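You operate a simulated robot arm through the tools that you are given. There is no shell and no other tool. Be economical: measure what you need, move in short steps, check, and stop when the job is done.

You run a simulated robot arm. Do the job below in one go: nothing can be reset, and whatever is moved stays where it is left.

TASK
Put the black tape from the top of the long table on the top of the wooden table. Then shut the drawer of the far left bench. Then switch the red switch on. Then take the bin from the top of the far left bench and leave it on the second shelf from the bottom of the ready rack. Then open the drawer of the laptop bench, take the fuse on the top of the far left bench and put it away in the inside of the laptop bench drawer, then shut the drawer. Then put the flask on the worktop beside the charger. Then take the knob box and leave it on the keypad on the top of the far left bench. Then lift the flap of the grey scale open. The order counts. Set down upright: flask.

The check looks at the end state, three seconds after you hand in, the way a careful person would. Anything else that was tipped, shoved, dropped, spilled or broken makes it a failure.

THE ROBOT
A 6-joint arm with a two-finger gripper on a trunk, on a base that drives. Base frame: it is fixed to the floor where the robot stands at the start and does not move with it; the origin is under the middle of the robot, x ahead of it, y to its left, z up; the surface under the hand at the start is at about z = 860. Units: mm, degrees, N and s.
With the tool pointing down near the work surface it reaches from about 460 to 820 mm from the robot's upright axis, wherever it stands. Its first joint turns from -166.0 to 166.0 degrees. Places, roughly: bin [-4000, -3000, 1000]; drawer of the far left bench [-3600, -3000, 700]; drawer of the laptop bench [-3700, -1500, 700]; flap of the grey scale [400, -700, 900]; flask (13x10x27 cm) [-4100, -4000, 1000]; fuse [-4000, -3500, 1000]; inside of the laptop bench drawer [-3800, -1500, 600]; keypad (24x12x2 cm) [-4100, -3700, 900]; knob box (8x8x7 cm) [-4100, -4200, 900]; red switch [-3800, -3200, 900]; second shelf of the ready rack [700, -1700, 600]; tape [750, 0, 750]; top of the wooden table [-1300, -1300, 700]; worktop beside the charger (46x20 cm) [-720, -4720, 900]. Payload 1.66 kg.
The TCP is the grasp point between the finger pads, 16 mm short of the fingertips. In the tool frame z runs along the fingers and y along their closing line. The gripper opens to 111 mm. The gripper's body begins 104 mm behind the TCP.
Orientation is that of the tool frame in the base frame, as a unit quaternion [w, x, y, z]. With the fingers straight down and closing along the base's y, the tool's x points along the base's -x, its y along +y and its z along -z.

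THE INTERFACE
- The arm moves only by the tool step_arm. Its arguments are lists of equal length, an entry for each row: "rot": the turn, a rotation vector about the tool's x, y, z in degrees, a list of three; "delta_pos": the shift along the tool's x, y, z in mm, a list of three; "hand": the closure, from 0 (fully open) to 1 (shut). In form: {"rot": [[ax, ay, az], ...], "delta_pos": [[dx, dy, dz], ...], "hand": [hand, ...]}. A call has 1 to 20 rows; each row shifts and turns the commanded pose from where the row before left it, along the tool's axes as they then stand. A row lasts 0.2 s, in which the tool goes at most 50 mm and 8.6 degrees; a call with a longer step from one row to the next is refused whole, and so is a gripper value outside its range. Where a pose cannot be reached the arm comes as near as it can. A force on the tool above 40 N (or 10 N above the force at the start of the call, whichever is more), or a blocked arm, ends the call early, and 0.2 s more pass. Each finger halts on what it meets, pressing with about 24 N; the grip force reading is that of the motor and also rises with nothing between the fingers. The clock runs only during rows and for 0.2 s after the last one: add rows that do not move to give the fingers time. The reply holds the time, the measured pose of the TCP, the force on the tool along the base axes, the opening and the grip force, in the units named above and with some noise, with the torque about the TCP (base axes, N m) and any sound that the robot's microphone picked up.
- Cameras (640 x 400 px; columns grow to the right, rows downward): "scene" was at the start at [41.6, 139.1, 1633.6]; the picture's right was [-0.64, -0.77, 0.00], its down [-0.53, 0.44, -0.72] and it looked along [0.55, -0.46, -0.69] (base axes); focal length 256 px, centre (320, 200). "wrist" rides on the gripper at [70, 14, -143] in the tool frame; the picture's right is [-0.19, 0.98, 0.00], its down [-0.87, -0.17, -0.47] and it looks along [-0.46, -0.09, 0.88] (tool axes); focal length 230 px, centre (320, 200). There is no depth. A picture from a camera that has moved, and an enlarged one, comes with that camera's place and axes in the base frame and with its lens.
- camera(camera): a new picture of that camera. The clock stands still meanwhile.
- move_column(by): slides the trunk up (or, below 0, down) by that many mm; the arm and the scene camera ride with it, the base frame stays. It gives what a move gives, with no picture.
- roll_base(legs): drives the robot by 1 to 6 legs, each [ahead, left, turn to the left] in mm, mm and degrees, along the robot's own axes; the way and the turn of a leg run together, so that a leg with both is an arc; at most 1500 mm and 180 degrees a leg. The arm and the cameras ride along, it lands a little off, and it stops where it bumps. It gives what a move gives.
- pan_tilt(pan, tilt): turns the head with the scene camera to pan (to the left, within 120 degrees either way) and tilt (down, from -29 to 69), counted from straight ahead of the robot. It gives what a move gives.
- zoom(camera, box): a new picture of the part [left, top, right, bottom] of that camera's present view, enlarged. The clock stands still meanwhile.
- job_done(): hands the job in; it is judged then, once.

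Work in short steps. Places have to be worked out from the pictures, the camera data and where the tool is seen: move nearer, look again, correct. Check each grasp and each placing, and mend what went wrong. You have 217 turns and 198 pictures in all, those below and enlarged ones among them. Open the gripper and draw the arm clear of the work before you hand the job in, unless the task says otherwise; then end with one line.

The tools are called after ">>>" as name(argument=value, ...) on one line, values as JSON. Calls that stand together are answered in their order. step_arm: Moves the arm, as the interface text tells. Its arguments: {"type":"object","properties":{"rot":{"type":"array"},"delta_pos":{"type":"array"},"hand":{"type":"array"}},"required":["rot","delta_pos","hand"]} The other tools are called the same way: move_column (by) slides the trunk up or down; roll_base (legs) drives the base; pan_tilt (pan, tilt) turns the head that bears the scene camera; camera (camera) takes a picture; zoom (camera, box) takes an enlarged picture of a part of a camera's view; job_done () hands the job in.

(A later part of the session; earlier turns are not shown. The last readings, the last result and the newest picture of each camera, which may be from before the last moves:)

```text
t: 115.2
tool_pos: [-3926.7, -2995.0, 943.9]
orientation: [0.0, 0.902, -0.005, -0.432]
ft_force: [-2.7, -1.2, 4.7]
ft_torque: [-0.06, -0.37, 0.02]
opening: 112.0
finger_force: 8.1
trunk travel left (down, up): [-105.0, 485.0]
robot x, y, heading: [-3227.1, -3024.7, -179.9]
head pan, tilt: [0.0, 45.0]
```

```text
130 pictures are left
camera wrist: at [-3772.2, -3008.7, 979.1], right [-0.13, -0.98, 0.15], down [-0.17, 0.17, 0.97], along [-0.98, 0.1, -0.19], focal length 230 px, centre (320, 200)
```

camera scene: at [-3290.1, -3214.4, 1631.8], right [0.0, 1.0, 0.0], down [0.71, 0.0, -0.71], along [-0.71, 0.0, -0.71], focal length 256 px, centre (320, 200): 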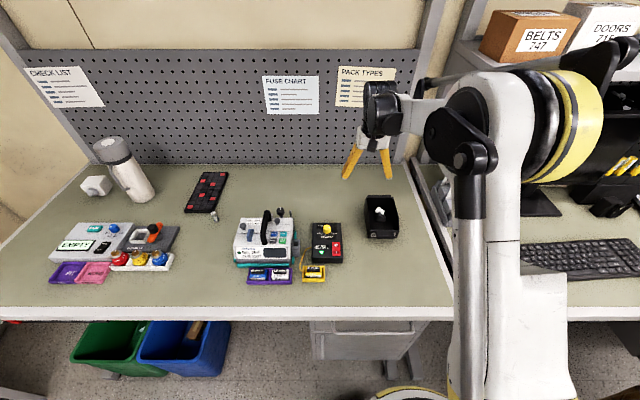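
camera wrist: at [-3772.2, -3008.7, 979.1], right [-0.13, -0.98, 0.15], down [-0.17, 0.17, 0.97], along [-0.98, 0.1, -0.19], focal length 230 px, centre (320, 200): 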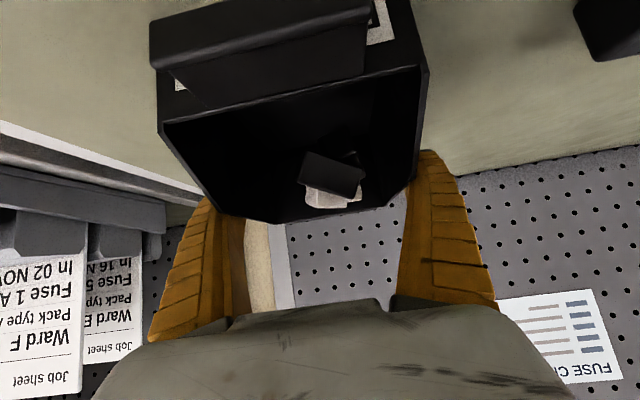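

The fingers have slid over the outside of the bin. I go 8 mm deeper and close.

>>> step_arm(rot=[[0, 0, 0], [0, 0, 0], [0, 0, 0], [0, 0, 0], [0, 0, 0]], delta_pos=[[4, 0, 3], [2.5, 0, 2], [0, 0, 0], [0, 0, 0], [0, 0, 0]], hand=[0, 0, 0.2, 0.35, 0.35])

>>> step_arm(rot=[[0, 0, 0], [0, 0, 0], [0, 0, 0], [0, 0, 0], [0, 0, 0]], delta_pos=[[-6.2, 0, -5], [-6.2, 0, -5], [-12.5, 0, -10], [-15, 0, -12], [-15, 0, -12]], hand=[0.4, 0.4, 0.4, 0.4, 0.4])

>>> camera(camera="wrist")

>>> camera(camera="scene")

```text
t: 116.4
tool_pos: [-3925.7, -2993.8, 937.4]
orientation: [0.001, 0.902, -0.005, -0.432]
ft_force: [-1.8, 1.0, 12.6]
ft_torque: [-0.01, -0.44, -0.01]
opening: 106.4
finger_force: 24.2
trunk travel left (down, up): [-105.0, 485.0]
robot x, y, heading: [-3227.8, -3025.4, -179.7]
head pan, tilt: [0.0, 45.0]
```

```text
t: 117.6
tool_pos: [-3926.4, -2992.3, 1006.1]
orientation: [0.001, 0.902, -0.004, -0.432]
ft_force: [0.1, -1.0, -2.2]
ft_torque: [-0.01, 0.0, 0.01]
opening: 106.1
finger_force: 24.3
trunk travel left (down, up): [-105.0, 485.0]
robot x, y, heading: [-3226.2, -3022.4, -179.7]
head pan, tilt: [0.0, 45.0]
```

```text
129 pictures are left
camera wrist: at [-3772.1, -3008.0, 1040.4], right [-0.13, -0.98, 0.15], down [-0.17, 0.17, 0.97], along [-0.98, 0.1, -0.19], focal length 230 px, centre (320, 200)
```

wrist: 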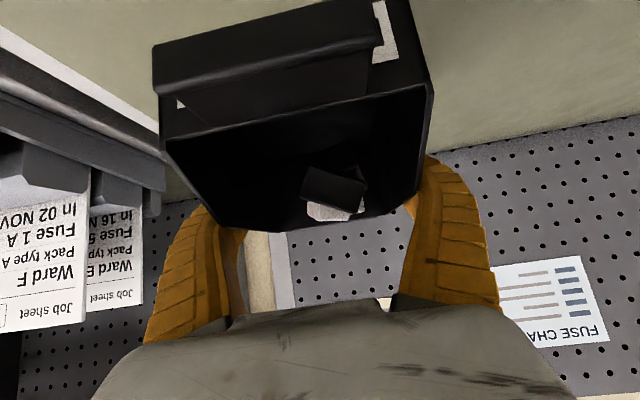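

```text
128 pictures are left
camera scene: at [-3289.4, -3214.9, 1511.8], right [0.0, 1.0, 0.0], down [0.71, 0.0, -0.71], along [-0.71, 0.0, -0.71], focal length 256 px, centre (320, 200)
```

scene: 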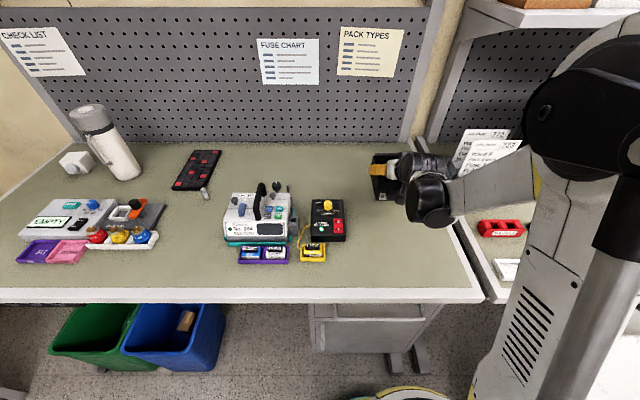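

The bin is lifted level and its contents are settled. I raise the trunk, retract a bit, then back away along the clear lane.

>>> move_column(by=220)

>>> step_arm(rot=[[0, 0, 0], [0, 0, 0], [0, 0, 0], [0, 0, 0]], delta_pos=[[22, 0, -27], [22, 0, -27], [22, 0, -27], [15, 0, -18]], hand=[0.4, 0.4, 0.4, 0.4])

>>> roll_base(legs=[[-850, 0, 0]])

>>> pan_tilt(pan=118, tilt=25)

>>> camera(camera="scene")

>>> camera(camera="wrist")

```text
t: 119.9
tool_pos: [-3926.8, -2993.8, 1225.1]
orientation: [0.001, 0.902, -0.004, -0.432]
ft_force: [-0.2, 0.8, -3.0]
ft_torque: [-0.01, 0.08, 0.05]
opening: 106.0
finger_force: 23.8
trunk travel left (down, up): [-325.0, 265.0]
robot x, y, heading: [-3226.0, -3024.3, -179.8]
head pan, tilt: [0.0, 45.0]
```

```text
t: 120.9
tool_pos: [-3796.6, -2993.7, 1226.4]
orientation: [0.002, 0.902, -0.004, -0.432]
ft_force: [-0.7, -0.3, -1.5]
ft_torque: [-0.01, -0.03, 0.01]
opening: 106.2
finger_force: 24.2
trunk travel left (down, up): [-325.0, 265.0]
robot x, y, heading: [-3226.9, -3026.0, -180.0]
head pan, tilt: [0.0, 45.0]
```

```text
t: 125.5
tool_pos: [-2940.1, -2991.9, 1225.8]
orientation: [-0.001, 0.902, -0.007, -0.433]
ft_force: [0.8, 0.1, -1.6]
ft_torque: [0.01, 0.03, 0.02]
opening: 105.8
finger_force: 24.0
trunk travel left (down, up): [-325.0, 265.0]
robot x, y, heading: [-2366.8, -3028.4, 180.0]
head pan, tilt: [0.0, 45.0]
```

```text
t: 127.5
tool_pos: [-2939.5, -2993.0, 1225.1]
orientation: [0.0, 0.902, -0.007, -0.432]
ft_force: [0.2, -0.1, -2.1]
ft_torque: [-0.01, 0.03, 0.03]
opening: 106.0
finger_force: 23.5
trunk travel left (down, up): [-325.0, 265.0]
robot x, y, heading: [-2370.4, -3025.4, 179.6]
head pan, tilt: [118.0, 25.0]
```

```text
127 pictures are left
camera scene: at [-2308.0, -3297.6, 1762.4], right [-0.88, -0.47, 0.0], down [-0.2, 0.37, -0.91], along [0.42, -0.8, -0.42], focal length 256 px, centre (320, 200)
```

scene: 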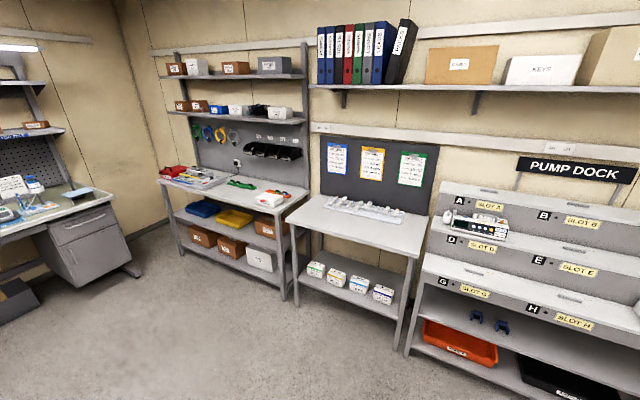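

```text
126 pictures are left
camera wrist: at [-2785.3, -3008.7, 1260.3], right [-0.13, -0.98, 0.15], down [-0.17, 0.17, 0.97], along [-0.98, 0.1, -0.19], focal length 230 px, centre (320, 200)
```

wrist: 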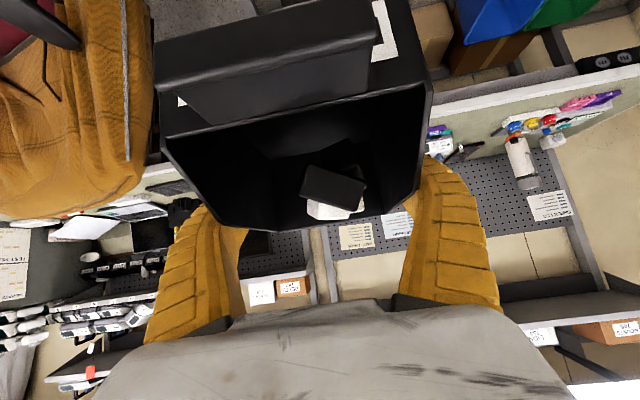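

Lane is clear. I turn around to face +x and drive ahead toward the rack end of the room.

>>> roll_base(legs=[[0, 0, 180], [1200, 0, 0]])

>>> pan_tilt(pan=30, tilt=25)

>>> camera(camera="scene")

```text
t: 140.9
tool_pos: [-602.2, -3072.6, 1226.2]
orientation: [0.432, 0.009, 0.902, -0.001]
ft_force: [-0.5, 0.5, -1.3]
ft_torque: [-0.06, -0.02, -0.01]
opening: 105.7
finger_force: 23.7
trunk travel left (down, up): [-325.0, 265.0]
robot x, y, heading: [-1174.1, -3035.5, -0.8]
head pan, tilt: [118.0, 25.0]
```

```text
t: 142.5
tool_pos: [-601.7, -3072.4, 1226.5]
orientation: [0.432, 0.009, 0.902, -0.001]
ft_force: [0.2, -0.2, -2.4]
ft_torque: [0.0, -0.03, 0.03]
opening: 105.6
finger_force: 23.6
trunk travel left (down, up): [-325.0, 265.0]
robot x, y, heading: [-1175.3, -3033.5, -0.4]
head pan, tilt: [30.0, 25.0]
```

```text
125 pictures are left
camera scene: at [-1113.4, -2796.5, 1762.4], right [0.49, -0.87, 0.0], down [-0.37, -0.21, -0.91], along [0.79, 0.45, -0.42], focal length 256 px, centre (320, 200)
```

scene: 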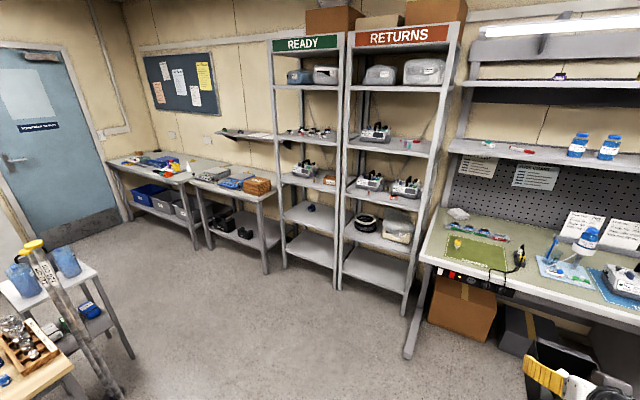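

The READY rack's front plane is near x=540, y -1412 to -2046. I zoom in on its shelves.

>>> zoom(camera="scene", box=[250, 140, 410, 300])

```text
2.50 times, centred on (330, 220) of scene
camera zoom: at [-1113.4, -2796.5, 1762.4], right [0.49, -0.87, 0.0], down [-0.37, -0.21, -0.91], along [0.79, 0.45, -0.42], focal length 641 px, centre (295, 150)
```

zoom: 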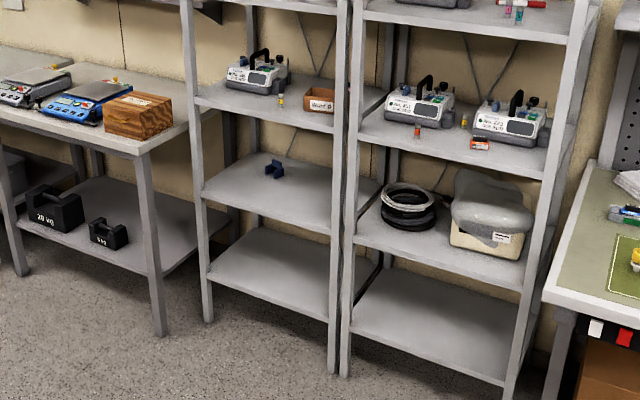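

Second shelf front edge ≈ z 615, third ≈ 965: a good gap. A free spot is near (660, -1790); a blue clamp sits further back-left. I drive diagonally to in front of the rack.

>>> roll_base(legs=[[675, 535, 0.4], [220, 730, 0]])

>>> pan_tilt(pan=0, tilt=50)

>>> camera(camera="scene")

```text
t: 150.8
tool_pos: [277.3, -1768.6, 1225.5]
orientation: [0.432, -0.004, 0.902, 0.005]
ft_force: [0.0, -0.2, -1.8]
ft_torque: [-0.01, -0.04, -0.02]
opening: 105.5
finger_force: 23.9
trunk travel left (down, up): [-325.0, 265.0]
robot x, y, heading: [-294.1, -1748.8, 1.2]
head pan, tilt: [30.0, 25.0]
```

```text
t: 151.8
tool_pos: [279.6, -1769.6, 1226.3]
orientation: [0.432, -0.004, 0.902, 0.005]
ft_force: [0.1, 0.6, -1.5]
ft_torque: [-0.04, -0.01, 0.03]
opening: 105.2
finger_force: 23.5
trunk travel left (down, up): [-325.0, 265.0]
robot x, y, heading: [-292.5, -1747.6, 1.3]
head pan, tilt: [0.0, 50.0]
```

```text
123 pictures are left
camera scene: at [-242.3, -1554.4, 1725.0], right [0.02, -1.0, 0.0], down [-0.77, -0.02, -0.64], along [0.64, 0.01, -0.77], focal length 256 px, centre (320, 200)
```

scene: 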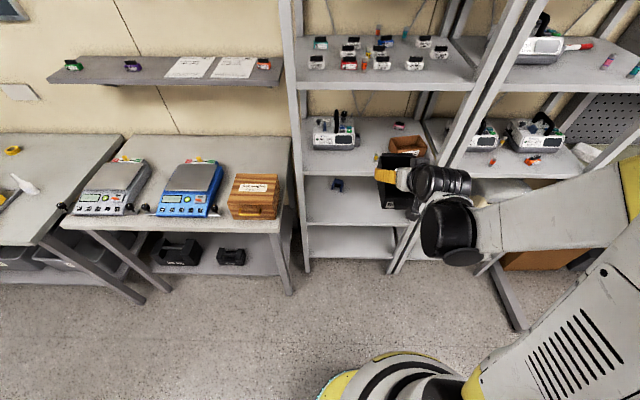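

I lower the trunk so the tool comes down in front of the rack, and take a closer look to pin down the shelf height.

>>> move_column(by=-300)

>>> pan_tilt(pan=-5, tilt=38)

>>> zoom(camera="scene", box=[220, 100, 460, 250])

>>> camera(camera="wrist")

```text
t: 154.8
tool_pos: [278.7, -1769.1, 925.4]
orientation: [0.432, -0.004, 0.902, 0.005]
ft_force: [-0.7, -0.5, -2.8]
ft_torque: [0.01, -0.02, 0.0]
opening: 105.0
finger_force: 24.2
trunk travel left (down, up): [-25.0, 565.0]
robot x, y, heading: [-294.7, -1747.6, 0.9]
head pan, tilt: [0.0, 50.0]
```

```text
t: 155.5
tool_pos: [277.4, -1768.4, 925.7]
orientation: [0.431, -0.004, 0.902, 0.004]
ft_force: [0.0, -0.4, -1.3]
ft_torque: [0.01, -0.02, 0.01]
opening: 105.0
finger_force: 23.8
trunk travel left (down, up): [-25.0, 565.0]
robot x, y, heading: [-294.9, -1747.4, 1.2]
head pan, tilt: [-5.0, 38.0]
```

```text
2.67 times, centred on (340, 175) of scene
camera zoom: at [-233.2, -1561.8, 1442.0], right [-0.07, -1.0, 0.0], down [-0.61, 0.04, -0.79], along [0.79, -0.05, -0.62], focal length 684 px, centre (267, 267)
```

zoom: 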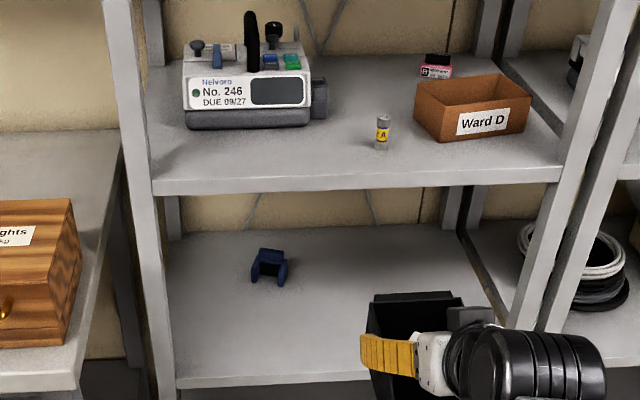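

```text
121 pictures are left
camera wrist: at [122.6, -1758.4, 960.3], right [0.11, 0.98, 0.15], down [0.18, -0.17, 0.97], along [0.98, -0.08, -0.19], focal length 230 px, centre (320, 200)
```

wrist: 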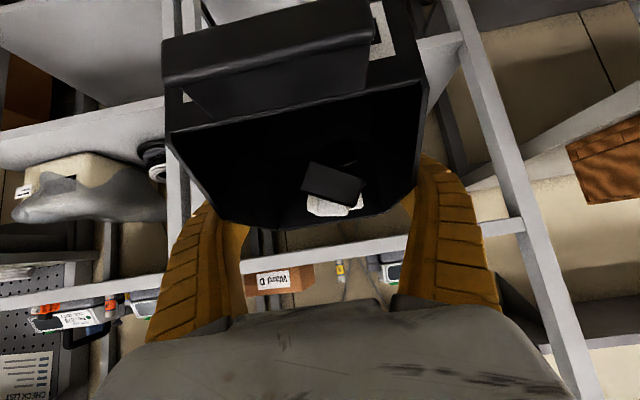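

Three views agree: second shelf front edge at x≈498, z≈660; third at z≈1005. I back up 150 mm, extend the arm low (z≈765, r≈800), and will then drive the bin straight in.

>>> roll_base(legs=[[-150, 0, -1]])

>>> step_arm(rot=[[0, 0, 0], [0, 0, 0], [0, 0, 0], [0, 0, 0], [0, 0, 0], [0, 0, 0], [0, 0, 0]], delta_pos=[[-2.8, 0, 39.7], [-2.8, 0, 39.7], [-2.8, 0, 39.7], [-2.8, 0, 39.7], [-2.8, 0, 39.7], [-2.8, 0, 39.7], [-2.8, 0, 39.7]], hand=[0.4, 0.4, 0.4, 0.4, 0.4, 0.4, 0.4])

>>> camera(camera="scene")

```text
t: 156.9
tool_pos: [130.8, -1780.0, 926.5]
orientation: [0.432, 0.005, 0.902, 0.001]
ft_force: [-0.6, -0.5, -2.3]
ft_torque: [-0.01, 0.03, 0.0]
opening: 105.0
finger_force: 24.2
trunk travel left (down, up): [-25.0, 565.0]
robot x, y, heading: [-441.6, -1748.4, 0.1]
head pan, tilt: [-5.0, 38.0]
```

```text
t: 158.5
tool_pos: [359.1, -1782.4, 767.4]
orientation: [0.432, 0.004, 0.902, 0.001]
ft_force: [0.3, -1.2, -1.5]
ft_torque: [-0.02, 0.0, -0.02]
opening: 105.5
finger_force: 24.7
trunk travel left (down, up): [-25.0, 565.0]
robot x, y, heading: [-440.2, -1749.9, 0.4]
head pan, tilt: [-5.0, 38.0]
```

```text
120 pictures are left
camera scene: at [-376.8, -1564.6, 1442.0], right [-0.09, -1.0, 0.0], down [-0.61, 0.05, -0.79], along [0.78, -0.07, -0.62], focal length 256 px, centre (320, 200)
```

scene: 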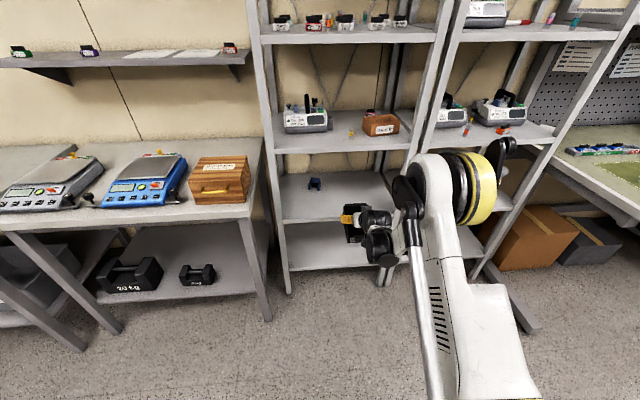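

Bin bottom is at about z=695, above the shelf. I drive in part way and check clearance.

>>> roll_base(legs=[[150, 0, 0]])

>>> zoom(camera="scene", box=[240, 110, 480, 260])

>>> camera(camera="wrist")

```text
t: 159.8
tool_pos: [504.7, -1781.0, 766.8]
orientation: [0.432, 0.003, 0.902, 0.002]
ft_force: [0.1, 0.0, -0.6]
ft_torque: [0.01, -0.01, 0.03]
opening: 105.2
finger_force: 24.1
trunk travel left (down, up): [-25.0, 565.0]
robot x, y, heading: [-296.0, -1752.0, 0.3]
head pan, tilt: [-5.0, 38.0]
```

```text
2.67 times, centred on (360, 185) of scene
camera zoom: at [-231.0, -1564.2, 1442.1], right [-0.08, -1.0, 0.0], down [-0.61, 0.05, -0.79], along [0.79, -0.07, -0.62], focal length 684 px, centre (213, 240)
```

zoom: 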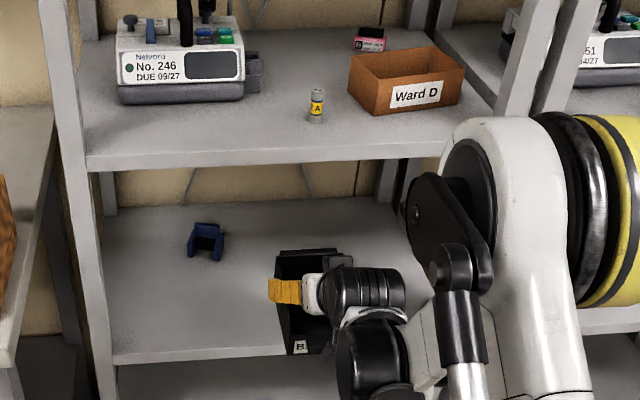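

```text
118 pictures are left
camera wrist: at [350.2, -1767.1, 801.6], right [0.12, 0.98, 0.15], down [0.17, -0.17, 0.97], along [0.98, -0.09, -0.19], focal length 230 px, centre (320, 200)
```

wrist: 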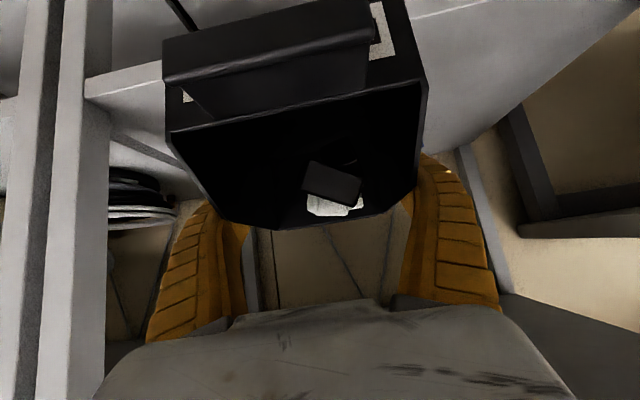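

Clear of posts and the shelf above. I drive in the remaining 130 mm.

>>> roll_base(legs=[[130, 0, 0]])

>>> zoom(camera="scene", box=[240, 130, 480, 280])

```text
t: 161.1
tool_pos: [634.5, -1778.6, 767.7]
orientation: [0.431, 0.003, 0.902, 0.002]
ft_force: [0.0, -0.8, -1.8]
ft_torque: [0.03, 0.0, 0.02]
opening: 104.8
finger_force: 24.0
trunk travel left (down, up): [-25.0, 565.0]
robot x, y, heading: [-160.5, -1746.2, 0.3]
head pan, tilt: [-5.0, 38.0]
```

```text
2.67 times, centred on (360, 205) of scene
camera zoom: at [-101.3, -1563.5, 1442.1], right [-0.08, -1.0, 0.0], down [-0.61, 0.05, -0.79], along [0.79, -0.06, -0.62], focal length 684 px, centre (213, 187)
```

zoom: 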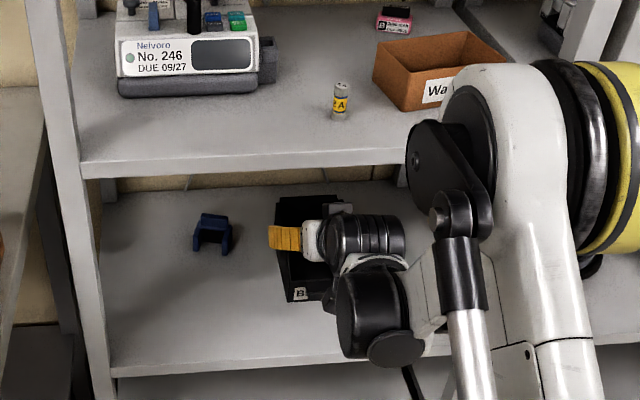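

Now I lower onto the shelf in small guarded rows.

>>> step_arm(rot=[[0, 0, 0], [0, 0, 0], [0, 0, 0], [0, 0, 0], [0, 0, 0]], delta_pos=[[7.8, 0, 6.3], [6, 0, 5], [4, 0, 3.2], [3, 0, 2.5], [3, 0, 2.5]], hand=[0.4, 0.4, 0.4, 0.4, 0.4])

>>> zoom(camera="scene", box=[300, 190, 400, 253])

```text
t: 162.3
tool_pos: [636.5, -1776.7, 736.5]
orientation: [0.432, 0.002, 0.902, 0.002]
ft_force: [0.6, -1.2, -1.5]
ft_torque: [0.0, -0.01, -0.01]
opening: 104.9
finger_force: 24.5
trunk travel left (down, up): [-25.0, 565.0]
robot x, y, heading: [-163.3, -1749.7, 0.3]
head pan, tilt: [-5.0, 38.0]
```

```text
6.35 times, centred on (350, 222) of scene
camera zoom: at [-101.4, -1563.5, 1442.1], right [-0.08, -1.0, 0.0], down [-0.61, 0.05, -0.79], along [0.79, -0.06, -0.62], focal length 1628 px, centre (130, 64)
```

zoom: 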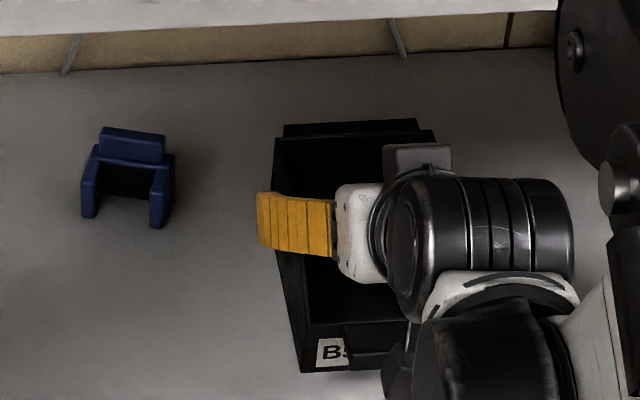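

Not down yet; I continue in 4–5 mm rows.

>>> step_arm(rot=[[0, 0, 0], [0, 0, 0], [0, 0, 0], [0, 0, 0]], delta_pos=[[3, 0, 2.5], [3, 0, 2.5], [3, 0, 2.5], [3, 0, 2.5]], hand=[0.4, 0.4, 0.4, 0.4])

```text
t: 163.3
tool_pos: [635.3, -1776.9, 721.6]
orientation: [0.432, 0.004, 0.902, 0.001]
ft_force: [-1.4, -0.4, -2.1]
ft_torque: [0.0, -0.01, 0.01]
opening: 104.8
finger_force: 24.1
trunk travel left (down, up): [-25.0, 565.0]
robot x, y, heading: [-167.3, -1748.0, 0.2]
head pan, tilt: [-5.0, 38.0]
```

>>> step_arm(rot=[[0, 0, 0], [0, 0, 0], [0, 0, 0], [0, 0, 0]], delta_pos=[[3, 0, 2.5], [3, 0, 2.5], [3, 0, 2.5], [3, 0, 2.5]], hand=[0.4, 0.4, 0.4, 0.4])

>>> zoom(camera="scene", box=[300, 190, 400, 253])

```text
t: 164.3
tool_pos: [635.9, -1777.4, 705.2]
orientation: [0.432, 0.003, 0.902, 0.002]
ft_force: [0.1, -0.6, -1.4]
ft_torque: [0.03, -0.03, 0.02]
opening: 104.8
finger_force: 23.5
trunk travel left (down, up): [-25.0, 565.0]
robot x, y, heading: [-163.9, -1747.2, 0.1]
head pan, tilt: [-5.0, 38.0]
```

```text
6.35 times, centred on (350, 222) of scene
camera zoom: at [-101.4, -1563.5, 1442.1], right [-0.08, -1.0, 0.0], down [-0.61, 0.05, -0.79], along [0.79, -0.06, -0.62], focal length 1628 px, centre (130, 64)
```

zoom: 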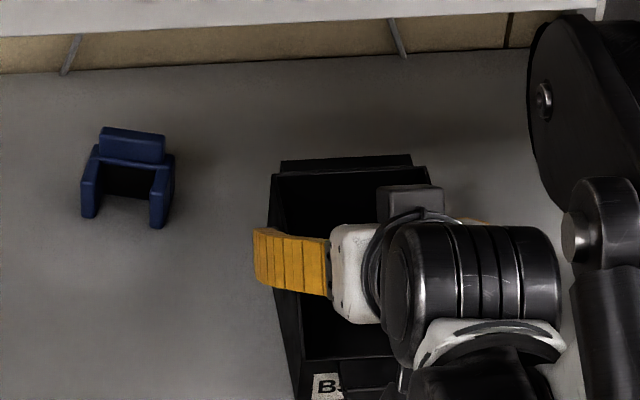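

>>> step_arm(rot=[[0, 0, 0], [0, 0, 0], [0, 0, 0], [0, 0, 0], [0, 0, 0]], delta_pos=[[3, 0, 2.5], [3, 0, 2.5], [3, 0, 2.5], [3, 0, 2.5], [3, 0, 2.5]], hand=[0.4, 0.4, 0.4, 0.4, 0.4])

>>> camera(camera="wrist")

```text
t: 165.5
tool_pos: [636.4, -1777.3, 686.2]
orientation: [0.432, 0.003, 0.902, 0.002]
ft_force: [0.2, -0.5, -2.4]
ft_torque: [0.0, -0.02, 0.01]
opening: 104.9
finger_force: 23.9
trunk travel left (down, up): [-25.0, 565.0]
robot x, y, heading: [-166.9, -1752.2, 0.3]
head pan, tilt: [-5.0, 38.0]
```

```text
114 pictures are left
camera wrist: at [480.8, -1765.0, 720.3], right [0.12, 0.98, 0.15], down [0.17, -0.17, 0.97], along [0.98, -0.09, -0.19], focal length 230 px, centre (320, 200)
```

wrist: 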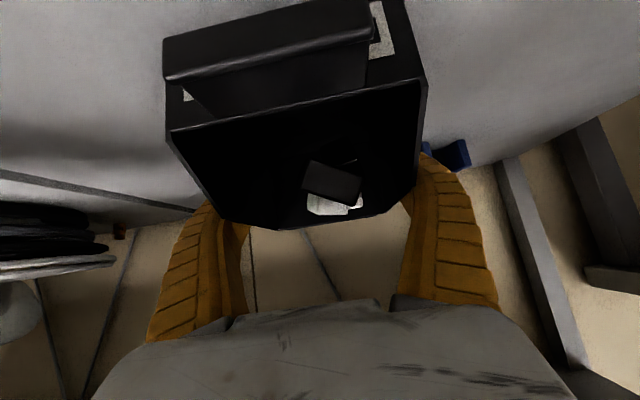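

>>> step_arm(rot=[[0, 0, 0], [0, 0, 0], [0, 0, 0], [0, 0, 0], [0, 0, 0]], delta_pos=[[3, 0, 2.5], [3, 0, 2.5], [3, 0, 2.5], [3, 0, 2.5], [3, 0, 2.5]], hand=[0.4, 0.4, 0.4, 0.4, 0.4])

>>> zoom(camera="scene", box=[290, 190, 430, 278])

```text
t: 166.7
tool_pos: [635.2, -1777.7, 667.1]
orientation: [0.433, 0.003, 0.901, 0.001]
ft_force: [-2.8, 0.3, 25.0]
ft_torque: [-0.07, 0.62, -0.02]
opening: 107.3
finger_force: 23.6
trunk travel left (down, up): [-25.0, 565.0]
robot x, y, heading: [-164.6, -1746.7, 0.4]
head pan, tilt: [-5.0, 38.0]
```

```text
4.55 times, centred on (360, 234) of scene
camera zoom: at [-104.5, -1563.4, 1442.3], right [-0.08, -1.0, 0.0], down [-0.61, 0.05, -0.79], along [0.79, -0.06, -0.61], focal length 1165 px, centre (138, 46)
```

zoom: 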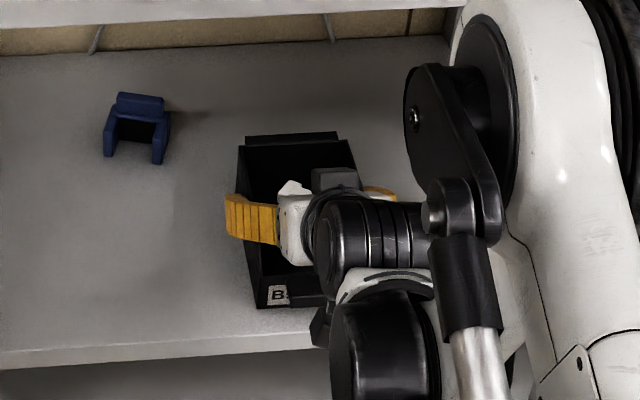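

Contact at 25 N: the bin stands on the shelf. I open fully, ease up vertically and check.

>>> step_arm(rot=[[0, 0, 0], [0, 0, 0], [0, 0, 0], [0, 0, 0], [0, 0, 0], [0, 0, 0], [0, 0, 0], [0, 0, 0]], delta_pos=[[-1.5, 0, -1.2], [0, 0, 0], [0, 0, 0], [-6, 0, -5], [-7.8, 0, -6.3], [-7.8, 0, -6.3], [-11, 0, -9], [-11, 0, -9]], hand=[0.2, 0, 0, 0, 0, 0, 0, 0])

>>> camera(camera="wrist")

>>> zoom(camera="scene", box=[290, 190, 430, 278])

```text
t: 168.5
tool_pos: [636.0, -1777.8, 725.9]
orientation: [0.431, 0.002, 0.902, 0.002]
ft_force: [0.2, -0.3, -0.1]
ft_torque: [-0.01, 0.02, -0.03]
opening: 111.0
finger_force: 0.0
trunk travel left (down, up): [-25.0, 565.0]
robot x, y, heading: [-165.9, -1750.3, 0.3]
head pan, tilt: [-5.0, 38.0]
```

```text
112 pictures are left
camera wrist: at [481.0, -1766.1, 759.6], right [0.12, 0.98, 0.15], down [0.17, -0.17, 0.97], along [0.98, -0.09, -0.19], focal length 230 px, centre (320, 200)
```

wrist: 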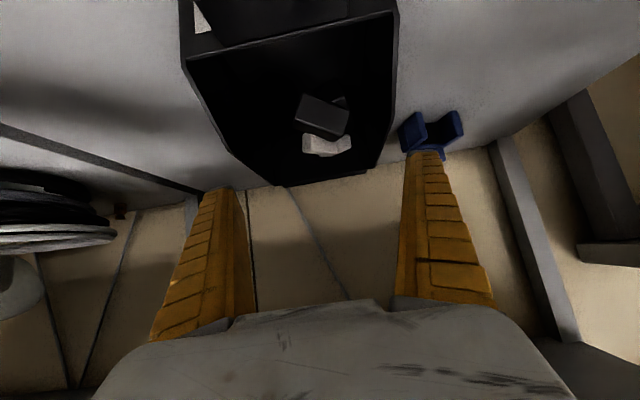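

```text
4.55 times, centred on (360, 234) of scene
camera zoom: at [-101.6, -1563.5, 1442.1], right [-0.08, -1.0, 0.0], down [-0.61, 0.05, -0.79], along [0.79, -0.06, -0.62], focal length 1165 px, centre (138, 46)
```

zoom: 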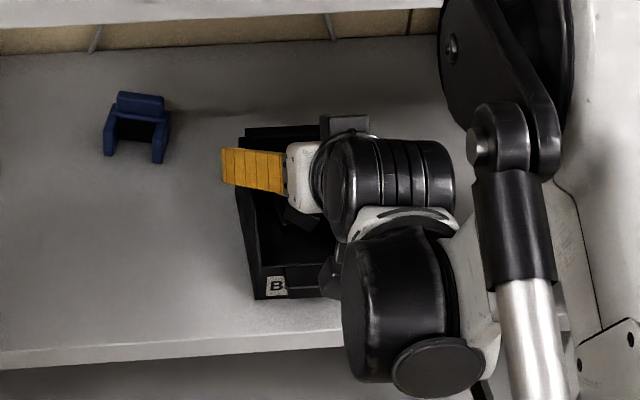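

The bin is in place. I rise a bit more and back straight out.

>>> step_arm(rot=[[0, 0, 0], [0, 0, 0]], delta_pos=[[-9, 0, -7], [-9, 0, -7]], hand=[0, 0])

>>> roll_base(legs=[[-500, 0, 0]])

>>> camera(camera="scene")

```text
t: 169.1
tool_pos: [637.5, -1777.6, 748.3]
orientation: [0.433, 0.003, 0.902, 0.001]
ft_force: [-0.3, 0.2, 0.9]
ft_torque: [-0.04, -0.04, -0.02]
opening: 111.1
finger_force: 0.0
trunk travel left (down, up): [-25.0, 565.0]
robot x, y, heading: [-165.0, -1747.2, 0.3]
head pan, tilt: [-5.0, 38.0]
```

```text
t: 172.0
tool_pos: [147.9, -1780.1, 748.6]
orientation: [0.432, 0.002, 0.902, 0.002]
ft_force: [-0.9, 0.1, -0.6]
ft_torque: [-0.01, 0.0, 0.0]
opening: 111.0
finger_force: 0.0
trunk travel left (down, up): [-25.0, 565.0]
robot x, y, heading: [-657.3, -1750.7, 0.3]
head pan, tilt: [-5.0, 38.0]
```

```text
110 pictures are left
camera scene: at [-591.6, -1566.2, 1442.1], right [-0.08, -1.0, 0.0], down [-0.61, 0.05, -0.79], along [0.79, -0.06, -0.62], focal length 256 px, centre (320, 200)
```

scene: 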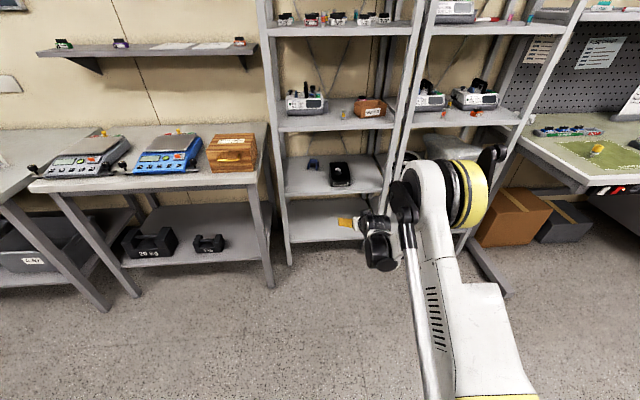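

The bin sits on the second shelf from the bottom. Now to the laptop bench: I raise the trunk, retract the arm, and drive back along the known lane, turning to face the bench wall.

>>> move_column(by=200)

>>> step_arm(rot=[[0, 0, 0], [0, 0, 0], [0, 0, 0], [0, 0, 0], [0, 0, 0]], delta_pos=[[8, 0, -45], [8, 0, -45], [8, 0, -45], [8, 0, -45], [8, 0, -45]], hand=[0, 0, 0, 0, 0])

>>> roll_base(legs=[[160, -750, 0], [-675, -540, 0], [-1200, 0, 0], [0, 0, 180]])

>>> pan_tilt(pan=-60, tilt=30)

>>> camera(camera="scene")

```text
t: 174.2
tool_pos: [147.5, -1780.0, 948.0]
orientation: [0.432, 0.002, 0.902, 0.003]
ft_force: [-0.1, -0.4, -0.4]
ft_torque: [-0.02, 0.03, 0.01]
opening: 110.8
finger_force: 0.1
trunk travel left (down, up): [-225.0, 365.0]
robot x, y, heading: [-650.8, -1751.7, 0.3]
head pan, tilt: [-5.0, 38.0]
```

```text
t: 175.4
tool_pos: [-54.3, -1779.8, 1057.9]
orientation: [0.432, 0.002, 0.902, 0.002]
ft_force: [0.1, 0.3, -0.2]
ft_torque: [-0.03, 0.0, -0.01]
opening: 110.9
finger_force: 0.1
trunk travel left (down, up): [-225.0, 365.0]
robot x, y, heading: [-656.8, -1750.5, 0.6]
head pan, tilt: [-5.0, 38.0]
```

```text
t: 196.8
tool_pos: [-2975.6, -3021.6, 1058.6]
orientation: [0.004, 0.902, 0.002, -0.432]
ft_force: [0.7, 0.4, 0.0]
ft_torque: [-0.01, 0.0, 0.02]
opening: 110.8
finger_force: 0.1
trunk travel left (down, up): [-225.0, 365.0]
robot x, y, heading: [-2370.6, -3044.4, -179.1]
head pan, tilt: [-5.0, 38.0]
```

```text
t: 198.1
tool_pos: [-2975.1, -3022.2, 1057.3]
orientation: [0.004, 0.902, 0.003, -0.432]
ft_force: [0.1, 0.2, 0.6]
ft_torque: [0.02, -0.02, -0.04]
opening: 111.0
finger_force: 0.0
trunk travel left (down, up): [-225.0, 365.0]
robot x, y, heading: [-2373.6, -3043.2, -179.0]
head pan, tilt: [-60.0, 30.0]
```

```text
109 pictures are left
camera scene: at [-2398.3, -3155.6, 1654.4], right [0.86, 0.51, 0.0], down [0.26, -0.43, -0.87], along [-0.45, 0.74, -0.5], focal length 256 px, centre (320, 200)
```

scene: 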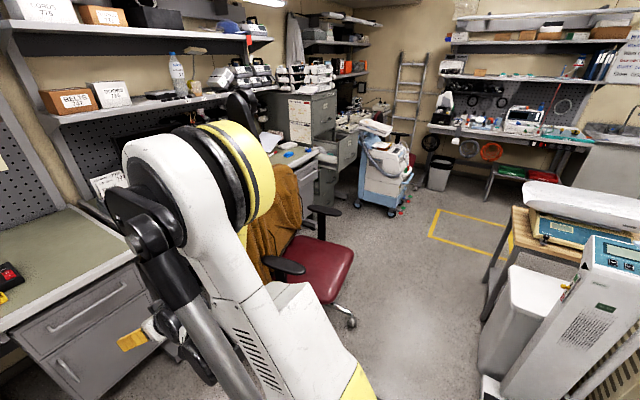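

To pass over the chair safely, I raise the trunk 150 mm, then strafe right to opposite the laptop bench.

>>> move_column(by=150)

>>> roll_base(legs=[[0, -1450, -1]])

>>> pan_tilt(pan=10, tilt=42)

>>> camera(camera="scene")

```text
t: 199.8
tool_pos: [-2974.9, -3021.7, 1207.1]
orientation: [0.004, 0.902, 0.002, -0.432]
ft_force: [-0.7, 0.2, 0.0]
ft_torque: [-0.03, 0.02, -0.02]
opening: 110.9
finger_force: 0.2
trunk travel left (down, up): [-375.0, 215.0]
robot x, y, heading: [-2374.9, -3044.9, -179.0]
head pan, tilt: [-60.0, 30.0]
```

```text
t: 207.1
tool_pos: [-2993.7, -1549.5, 1208.0]
orientation: [0.002, 0.902, -0.001, -0.432]
ft_force: [0.3, 0.6, -0.7]
ft_torque: [0.0, 0.01, -0.03]
opening: 110.9
finger_force: 0.1
trunk travel left (down, up): [-375.0, 215.0]
robot x, y, heading: [-2391.0, -1575.4, -179.4]
head pan, tilt: [-60.0, 30.0]
```

```text
t: 208.5
tool_pos: [-2993.9, -1549.6, 1207.5]
orientation: [0.002, 0.902, -0.001, -0.431]
ft_force: [0.4, 0.7, -0.5]
ft_torque: [0.02, -0.01, -0.03]
opening: 110.8
finger_force: 0.2
trunk travel left (down, up): [-375.0, 215.0]
robot x, y, heading: [-2391.3, -1579.1, -179.4]
head pan, tilt: [10.0, 42.0]
```

```text
108 pictures are left
camera scene: at [-2453.3, -1779.9, 1786.2], right [-0.18, 0.98, 0.0], down [0.66, 0.12, -0.74], along [-0.73, -0.14, -0.67], focal length 256 px, centre (320, 200)
```

scene: 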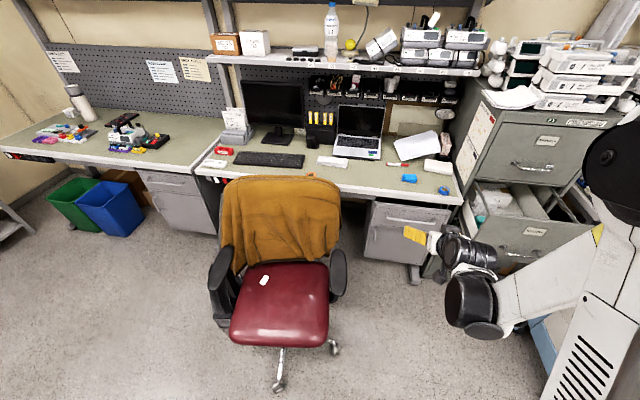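

The laptop-bench drawer handle is near (-3540, -1497, 714). The chair's edge is at y≈-1790, so I stand at about (-2745, -1440).

>>> roll_base(legs=[[340, -140, -0.6]])

>>> pan_tilt(pan=5, tilt=50)

>>> camera(camera="scene")

>>> zoom(camera="scene", box=[280, 180, 440, 280])

```text
t: 210.9
tool_pos: [-3338.3, -1410.6, 1207.5]
orientation: [0.002, 0.902, -0.001, -0.431]
ft_force: [-0.5, -0.4, 0.3]
ft_torque: [-0.02, 0.0, 0.0]
opening: 111.0
finger_force: 0.1
trunk travel left (down, up): [-375.0, 215.0]
robot x, y, heading: [-2734.9, -1436.7, -179.3]
head pan, tilt: [10.0, 42.0]
```

```text
t: 211.6
tool_pos: [-3337.6, -1412.3, 1207.2]
orientation: [0.003, 0.902, 0.0, -0.432]
ft_force: [0.8, -1.0, -0.8]
ft_torque: [-0.01, -0.02, -0.01]
opening: 110.8
finger_force: 0.0
trunk travel left (down, up): [-375.0, 215.0]
robot x, y, heading: [-2736.2, -1438.2, -179.4]
head pan, tilt: [5.0, 50.0]
```

```text
107 pictures are left
camera scene: at [-2792.3, -1634.3, 1775.0], right [-0.1, 1.0, 0.0], down [0.76, 0.07, -0.64], along [-0.64, -0.06, -0.77], focal length 256 px, centre (320, 200)
```

scene: 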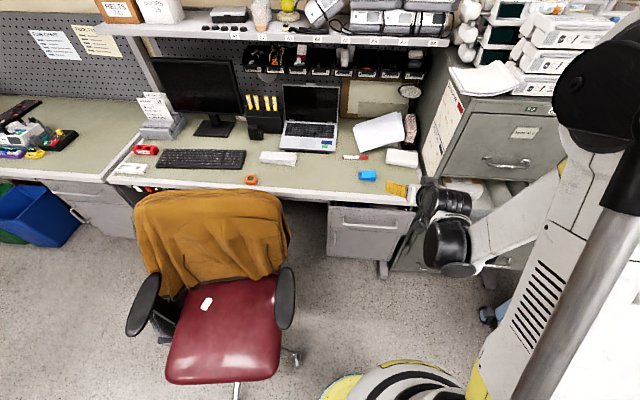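

```text
4.00 times, centred on (360, 230) of scene
camera zoom: at [-2792.3, -1634.3, 1775.0], right [-0.1, 1.0, 0.0], down [0.76, 0.07, -0.64], along [-0.64, -0.06, -0.77], focal length 1025 px, centre (160, 80)
```

zoom: 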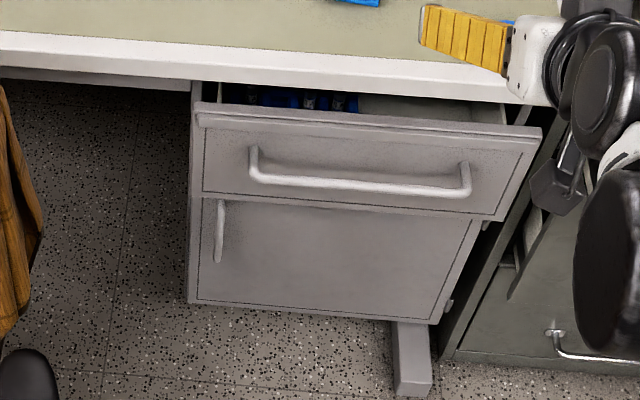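

The drawer is slightly ajar, and its bar handle is near (-3565, -1454, 660). I lower the trunk, extend toward it, and roll the gripper 90° so the fingers straddle the bar above and below.

>>> move_column(by=-350)

>>> step_arm(rot=[[0, 0, 0], [0, 0, 0], [0, 0, 0], [0, 0, 0], [0, 0, -8.2], [0, 0, -8.2], [0, 0, -8.2], [0, 0, -8.2], [0, 0, -8.2], [0, 0, -8.2], [0, 0, -8.2], [0, 0, -8.2], [0, 0, -8.2], [0, 0, -8.2], [0, 0, -8.0]], delta_pos=[[-7, 10.5, 33], [-7, 10.5, 33], [-7, 10.5, 33], [-7, 10.5, 33], [0, 0, 0], [0, 0, 0], [0, 0, 0], [0, 0, 0], [0, 0, 0], [0, 0, 0], [0, 0, 0], [0, 0, 0], [0, 0, 0], [0, 0, 0], [0, 0, 0]], hand=[0.2, 0.4, 0.5, 0.5, 0.5, 0.5, 0.5, 0.5, 0.5, 0.5, 0.5, 0.5, 0.5, 0.5, 0.5])

>>> camera(camera="wrist")

>>> camera(camera="scene")

```text
t: 215.0
tool_pos: [-3338.4, -1412.1, 857.8]
orientation: [0.002, 0.902, -0.001, -0.432]
ft_force: [-0.6, -0.6, 0.6]
ft_torque: [-0.02, -0.05, 0.0]
opening: 110.7
finger_force: 0.1
trunk travel left (down, up): [-25.0, 565.0]
robot x, y, heading: [-2737.4, -1442.7, -179.4]
head pan, tilt: [5.0, 50.0]
```

```text
t: 218.2
tool_pos: [-3457.5, -1454.4, 796.5]
orientation: [-0.304, 0.637, 0.639, -0.307]
ft_force: [-0.9, -0.9, -0.1]
ft_torque: [-0.01, 0.03, 0.02]
opening: 57.4
finger_force: 1.2
trunk travel left (down, up): [-25.0, 565.0]
robot x, y, heading: [-2738.0, -1435.2, -179.5]
head pan, tilt: [5.0, 50.0]
```

```text
105 pictures are left
camera wrist: at [-3339.4, -1384.2, 875.1], right [0.62, -0.19, -0.76], down [0.27, -0.86, 0.43], along [-0.74, -0.47, -0.48], focal length 230 px, centre (320, 200)
```

wrist: 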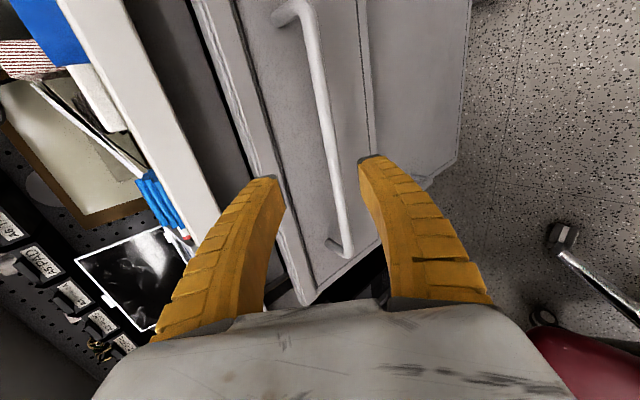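

```text
104 pictures are left
camera scene: at [-2792.5, -1634.2, 1424.9], right [-0.1, 1.0, 0.0], down [0.76, 0.07, -0.64], along [-0.64, -0.06, -0.77], focal length 256 px, centre (320, 200)
```

scene: 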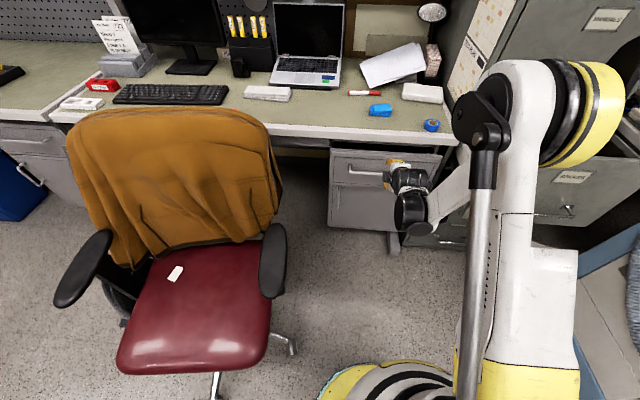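

Triangulating the bar from both cameras: about (-3530, y, 713). I shift 13 mm along the closing line and advance 70 mm, then look again.

>>> step_arm(rot=[[0, 0, 0], [0, 0, 0], [0, 0, 0]], delta_pos=[[0, 13, 10], [0, 0, 30], [0, 0, 30]], hand=[0.5, 0.5, 0.5])

>>> camera(camera="wrist")

>>> zoom(camera="scene", box=[310, 130, 470, 230])

```text
t: 219.0
tool_pos: [-3505.0, -1454.9, 740.5]
orientation: [-0.304, 0.638, 0.638, -0.307]
ft_force: [0.2, -0.4, -0.2]
ft_torque: [-0.01, 0.01, 0.02]
opening: 57.6
finger_force: 1.2
trunk travel left (down, up): [-25.0, 565.0]
robot x, y, heading: [-2739.7, -1434.7, -179.5]
head pan, tilt: [5.0, 50.0]
```

```text
103 pictures are left
camera wrist: at [-3386.0, -1385.1, 820.2], right [0.62, -0.19, -0.76], down [0.26, -0.86, 0.43], along [-0.74, -0.47, -0.48], focal length 230 px, centre (320, 200)
```

wrist: 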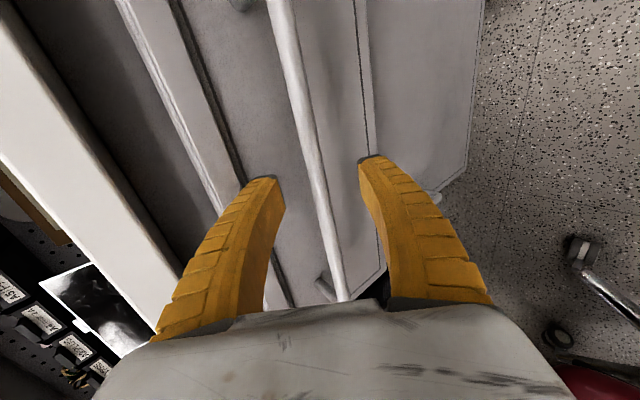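

```text
4.00 times, centred on (390, 180) of scene
camera zoom: at [-2792.6, -1634.2, 1424.9], right [-0.1, 1.0, 0.0], down [0.76, 0.07, -0.64], along [-0.64, -0.06, -0.77], focal length 1025 px, centre (40, 280)
```

zoom: 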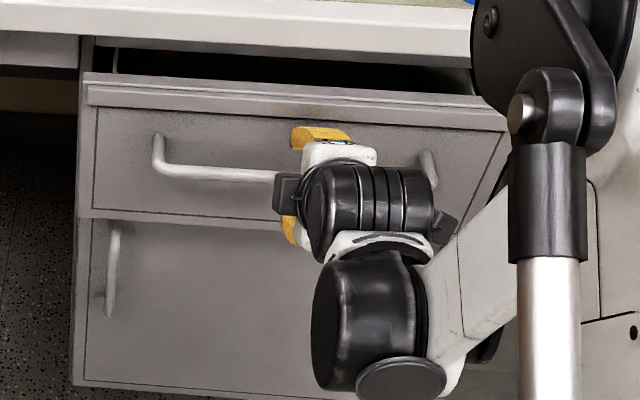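

The bar is centred between the fingers; it should be about 20 mm ahead of the TCP. I advance 22 mm and close.

>>> step_arm(rot=[[0, 0, 0], [0, 0, 0], [0, 0, 0], [0, 0, 0], [0, 0, 0], [0, 0, 0]], delta_pos=[[0, 0, 11], [0, 0, 11], [0, 0, 0], [0, 0, 0], [0, 0, 0], [0, 0, 0]], hand=[0.5, 0.5, 0.7, 0.9, 1, 1])

>>> camera(camera="wrist")

```text
t: 220.4
tool_pos: [-3522.9, -1454.6, 728.7]
orientation: [-0.303, 0.638, 0.638, -0.307]
ft_force: [-3.1, -0.6, -3.5]
ft_torque: [0.03, 0.02, -0.02]
opening: 5.9
finger_force: 29.2
trunk travel left (down, up): [-25.0, 565.0]
robot x, y, heading: [-2737.9, -1437.0, -179.4]
head pan, tilt: [5.0, 50.0]
```

```text
101 pictures are left
camera wrist: at [-3403.7, -1384.8, 805.8], right [0.62, -0.19, -0.76], down [0.26, -0.86, 0.43], along [-0.74, -0.47, -0.48], focal length 230 px, centre (320, 200)
```

wrist: 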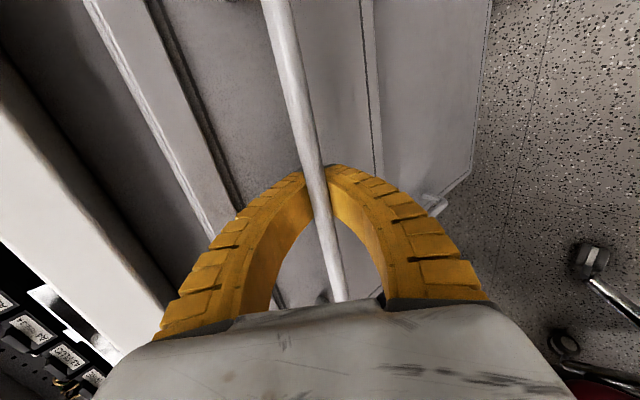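

The bar is gripped. I pull the drawer open by backing the base 200 mm straight.

>>> roll_base(legs=[[-200, 0, 0]])

>>> camera(camera="scene")

```text
t: 222.0
tool_pos: [-3320.7, -1450.0, 727.5]
orientation: [-0.304, 0.639, 0.637, -0.306]
ft_force: [3.6, 0.0, -14.0]
ft_torque: [0.07, 0.16, -0.11]
opening: 0.0
finger_force: 29.1
trunk travel left (down, up): [-25.0, 565.0]
robot x, y, heading: [-2532.8, -1441.2, -179.5]
head pan, tilt: [5.0, 50.0]
```

```text
100 pictures are left
camera scene: at [-2592.0, -1632.3, 1424.8], right [-0.09, 1.0, 0.0], down [0.76, 0.07, -0.64], along [-0.64, -0.06, -0.77], focal length 256 px, centre (320, 200)
```

scene: 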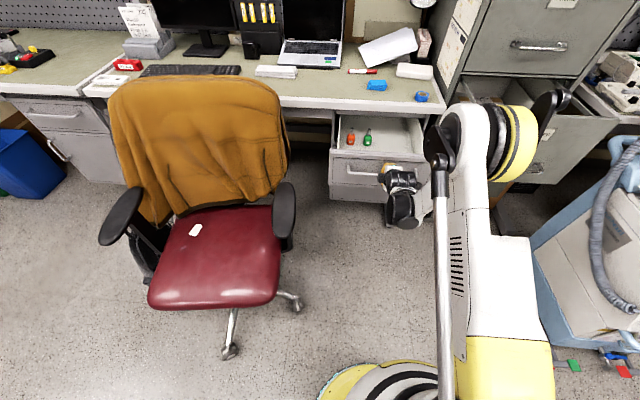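

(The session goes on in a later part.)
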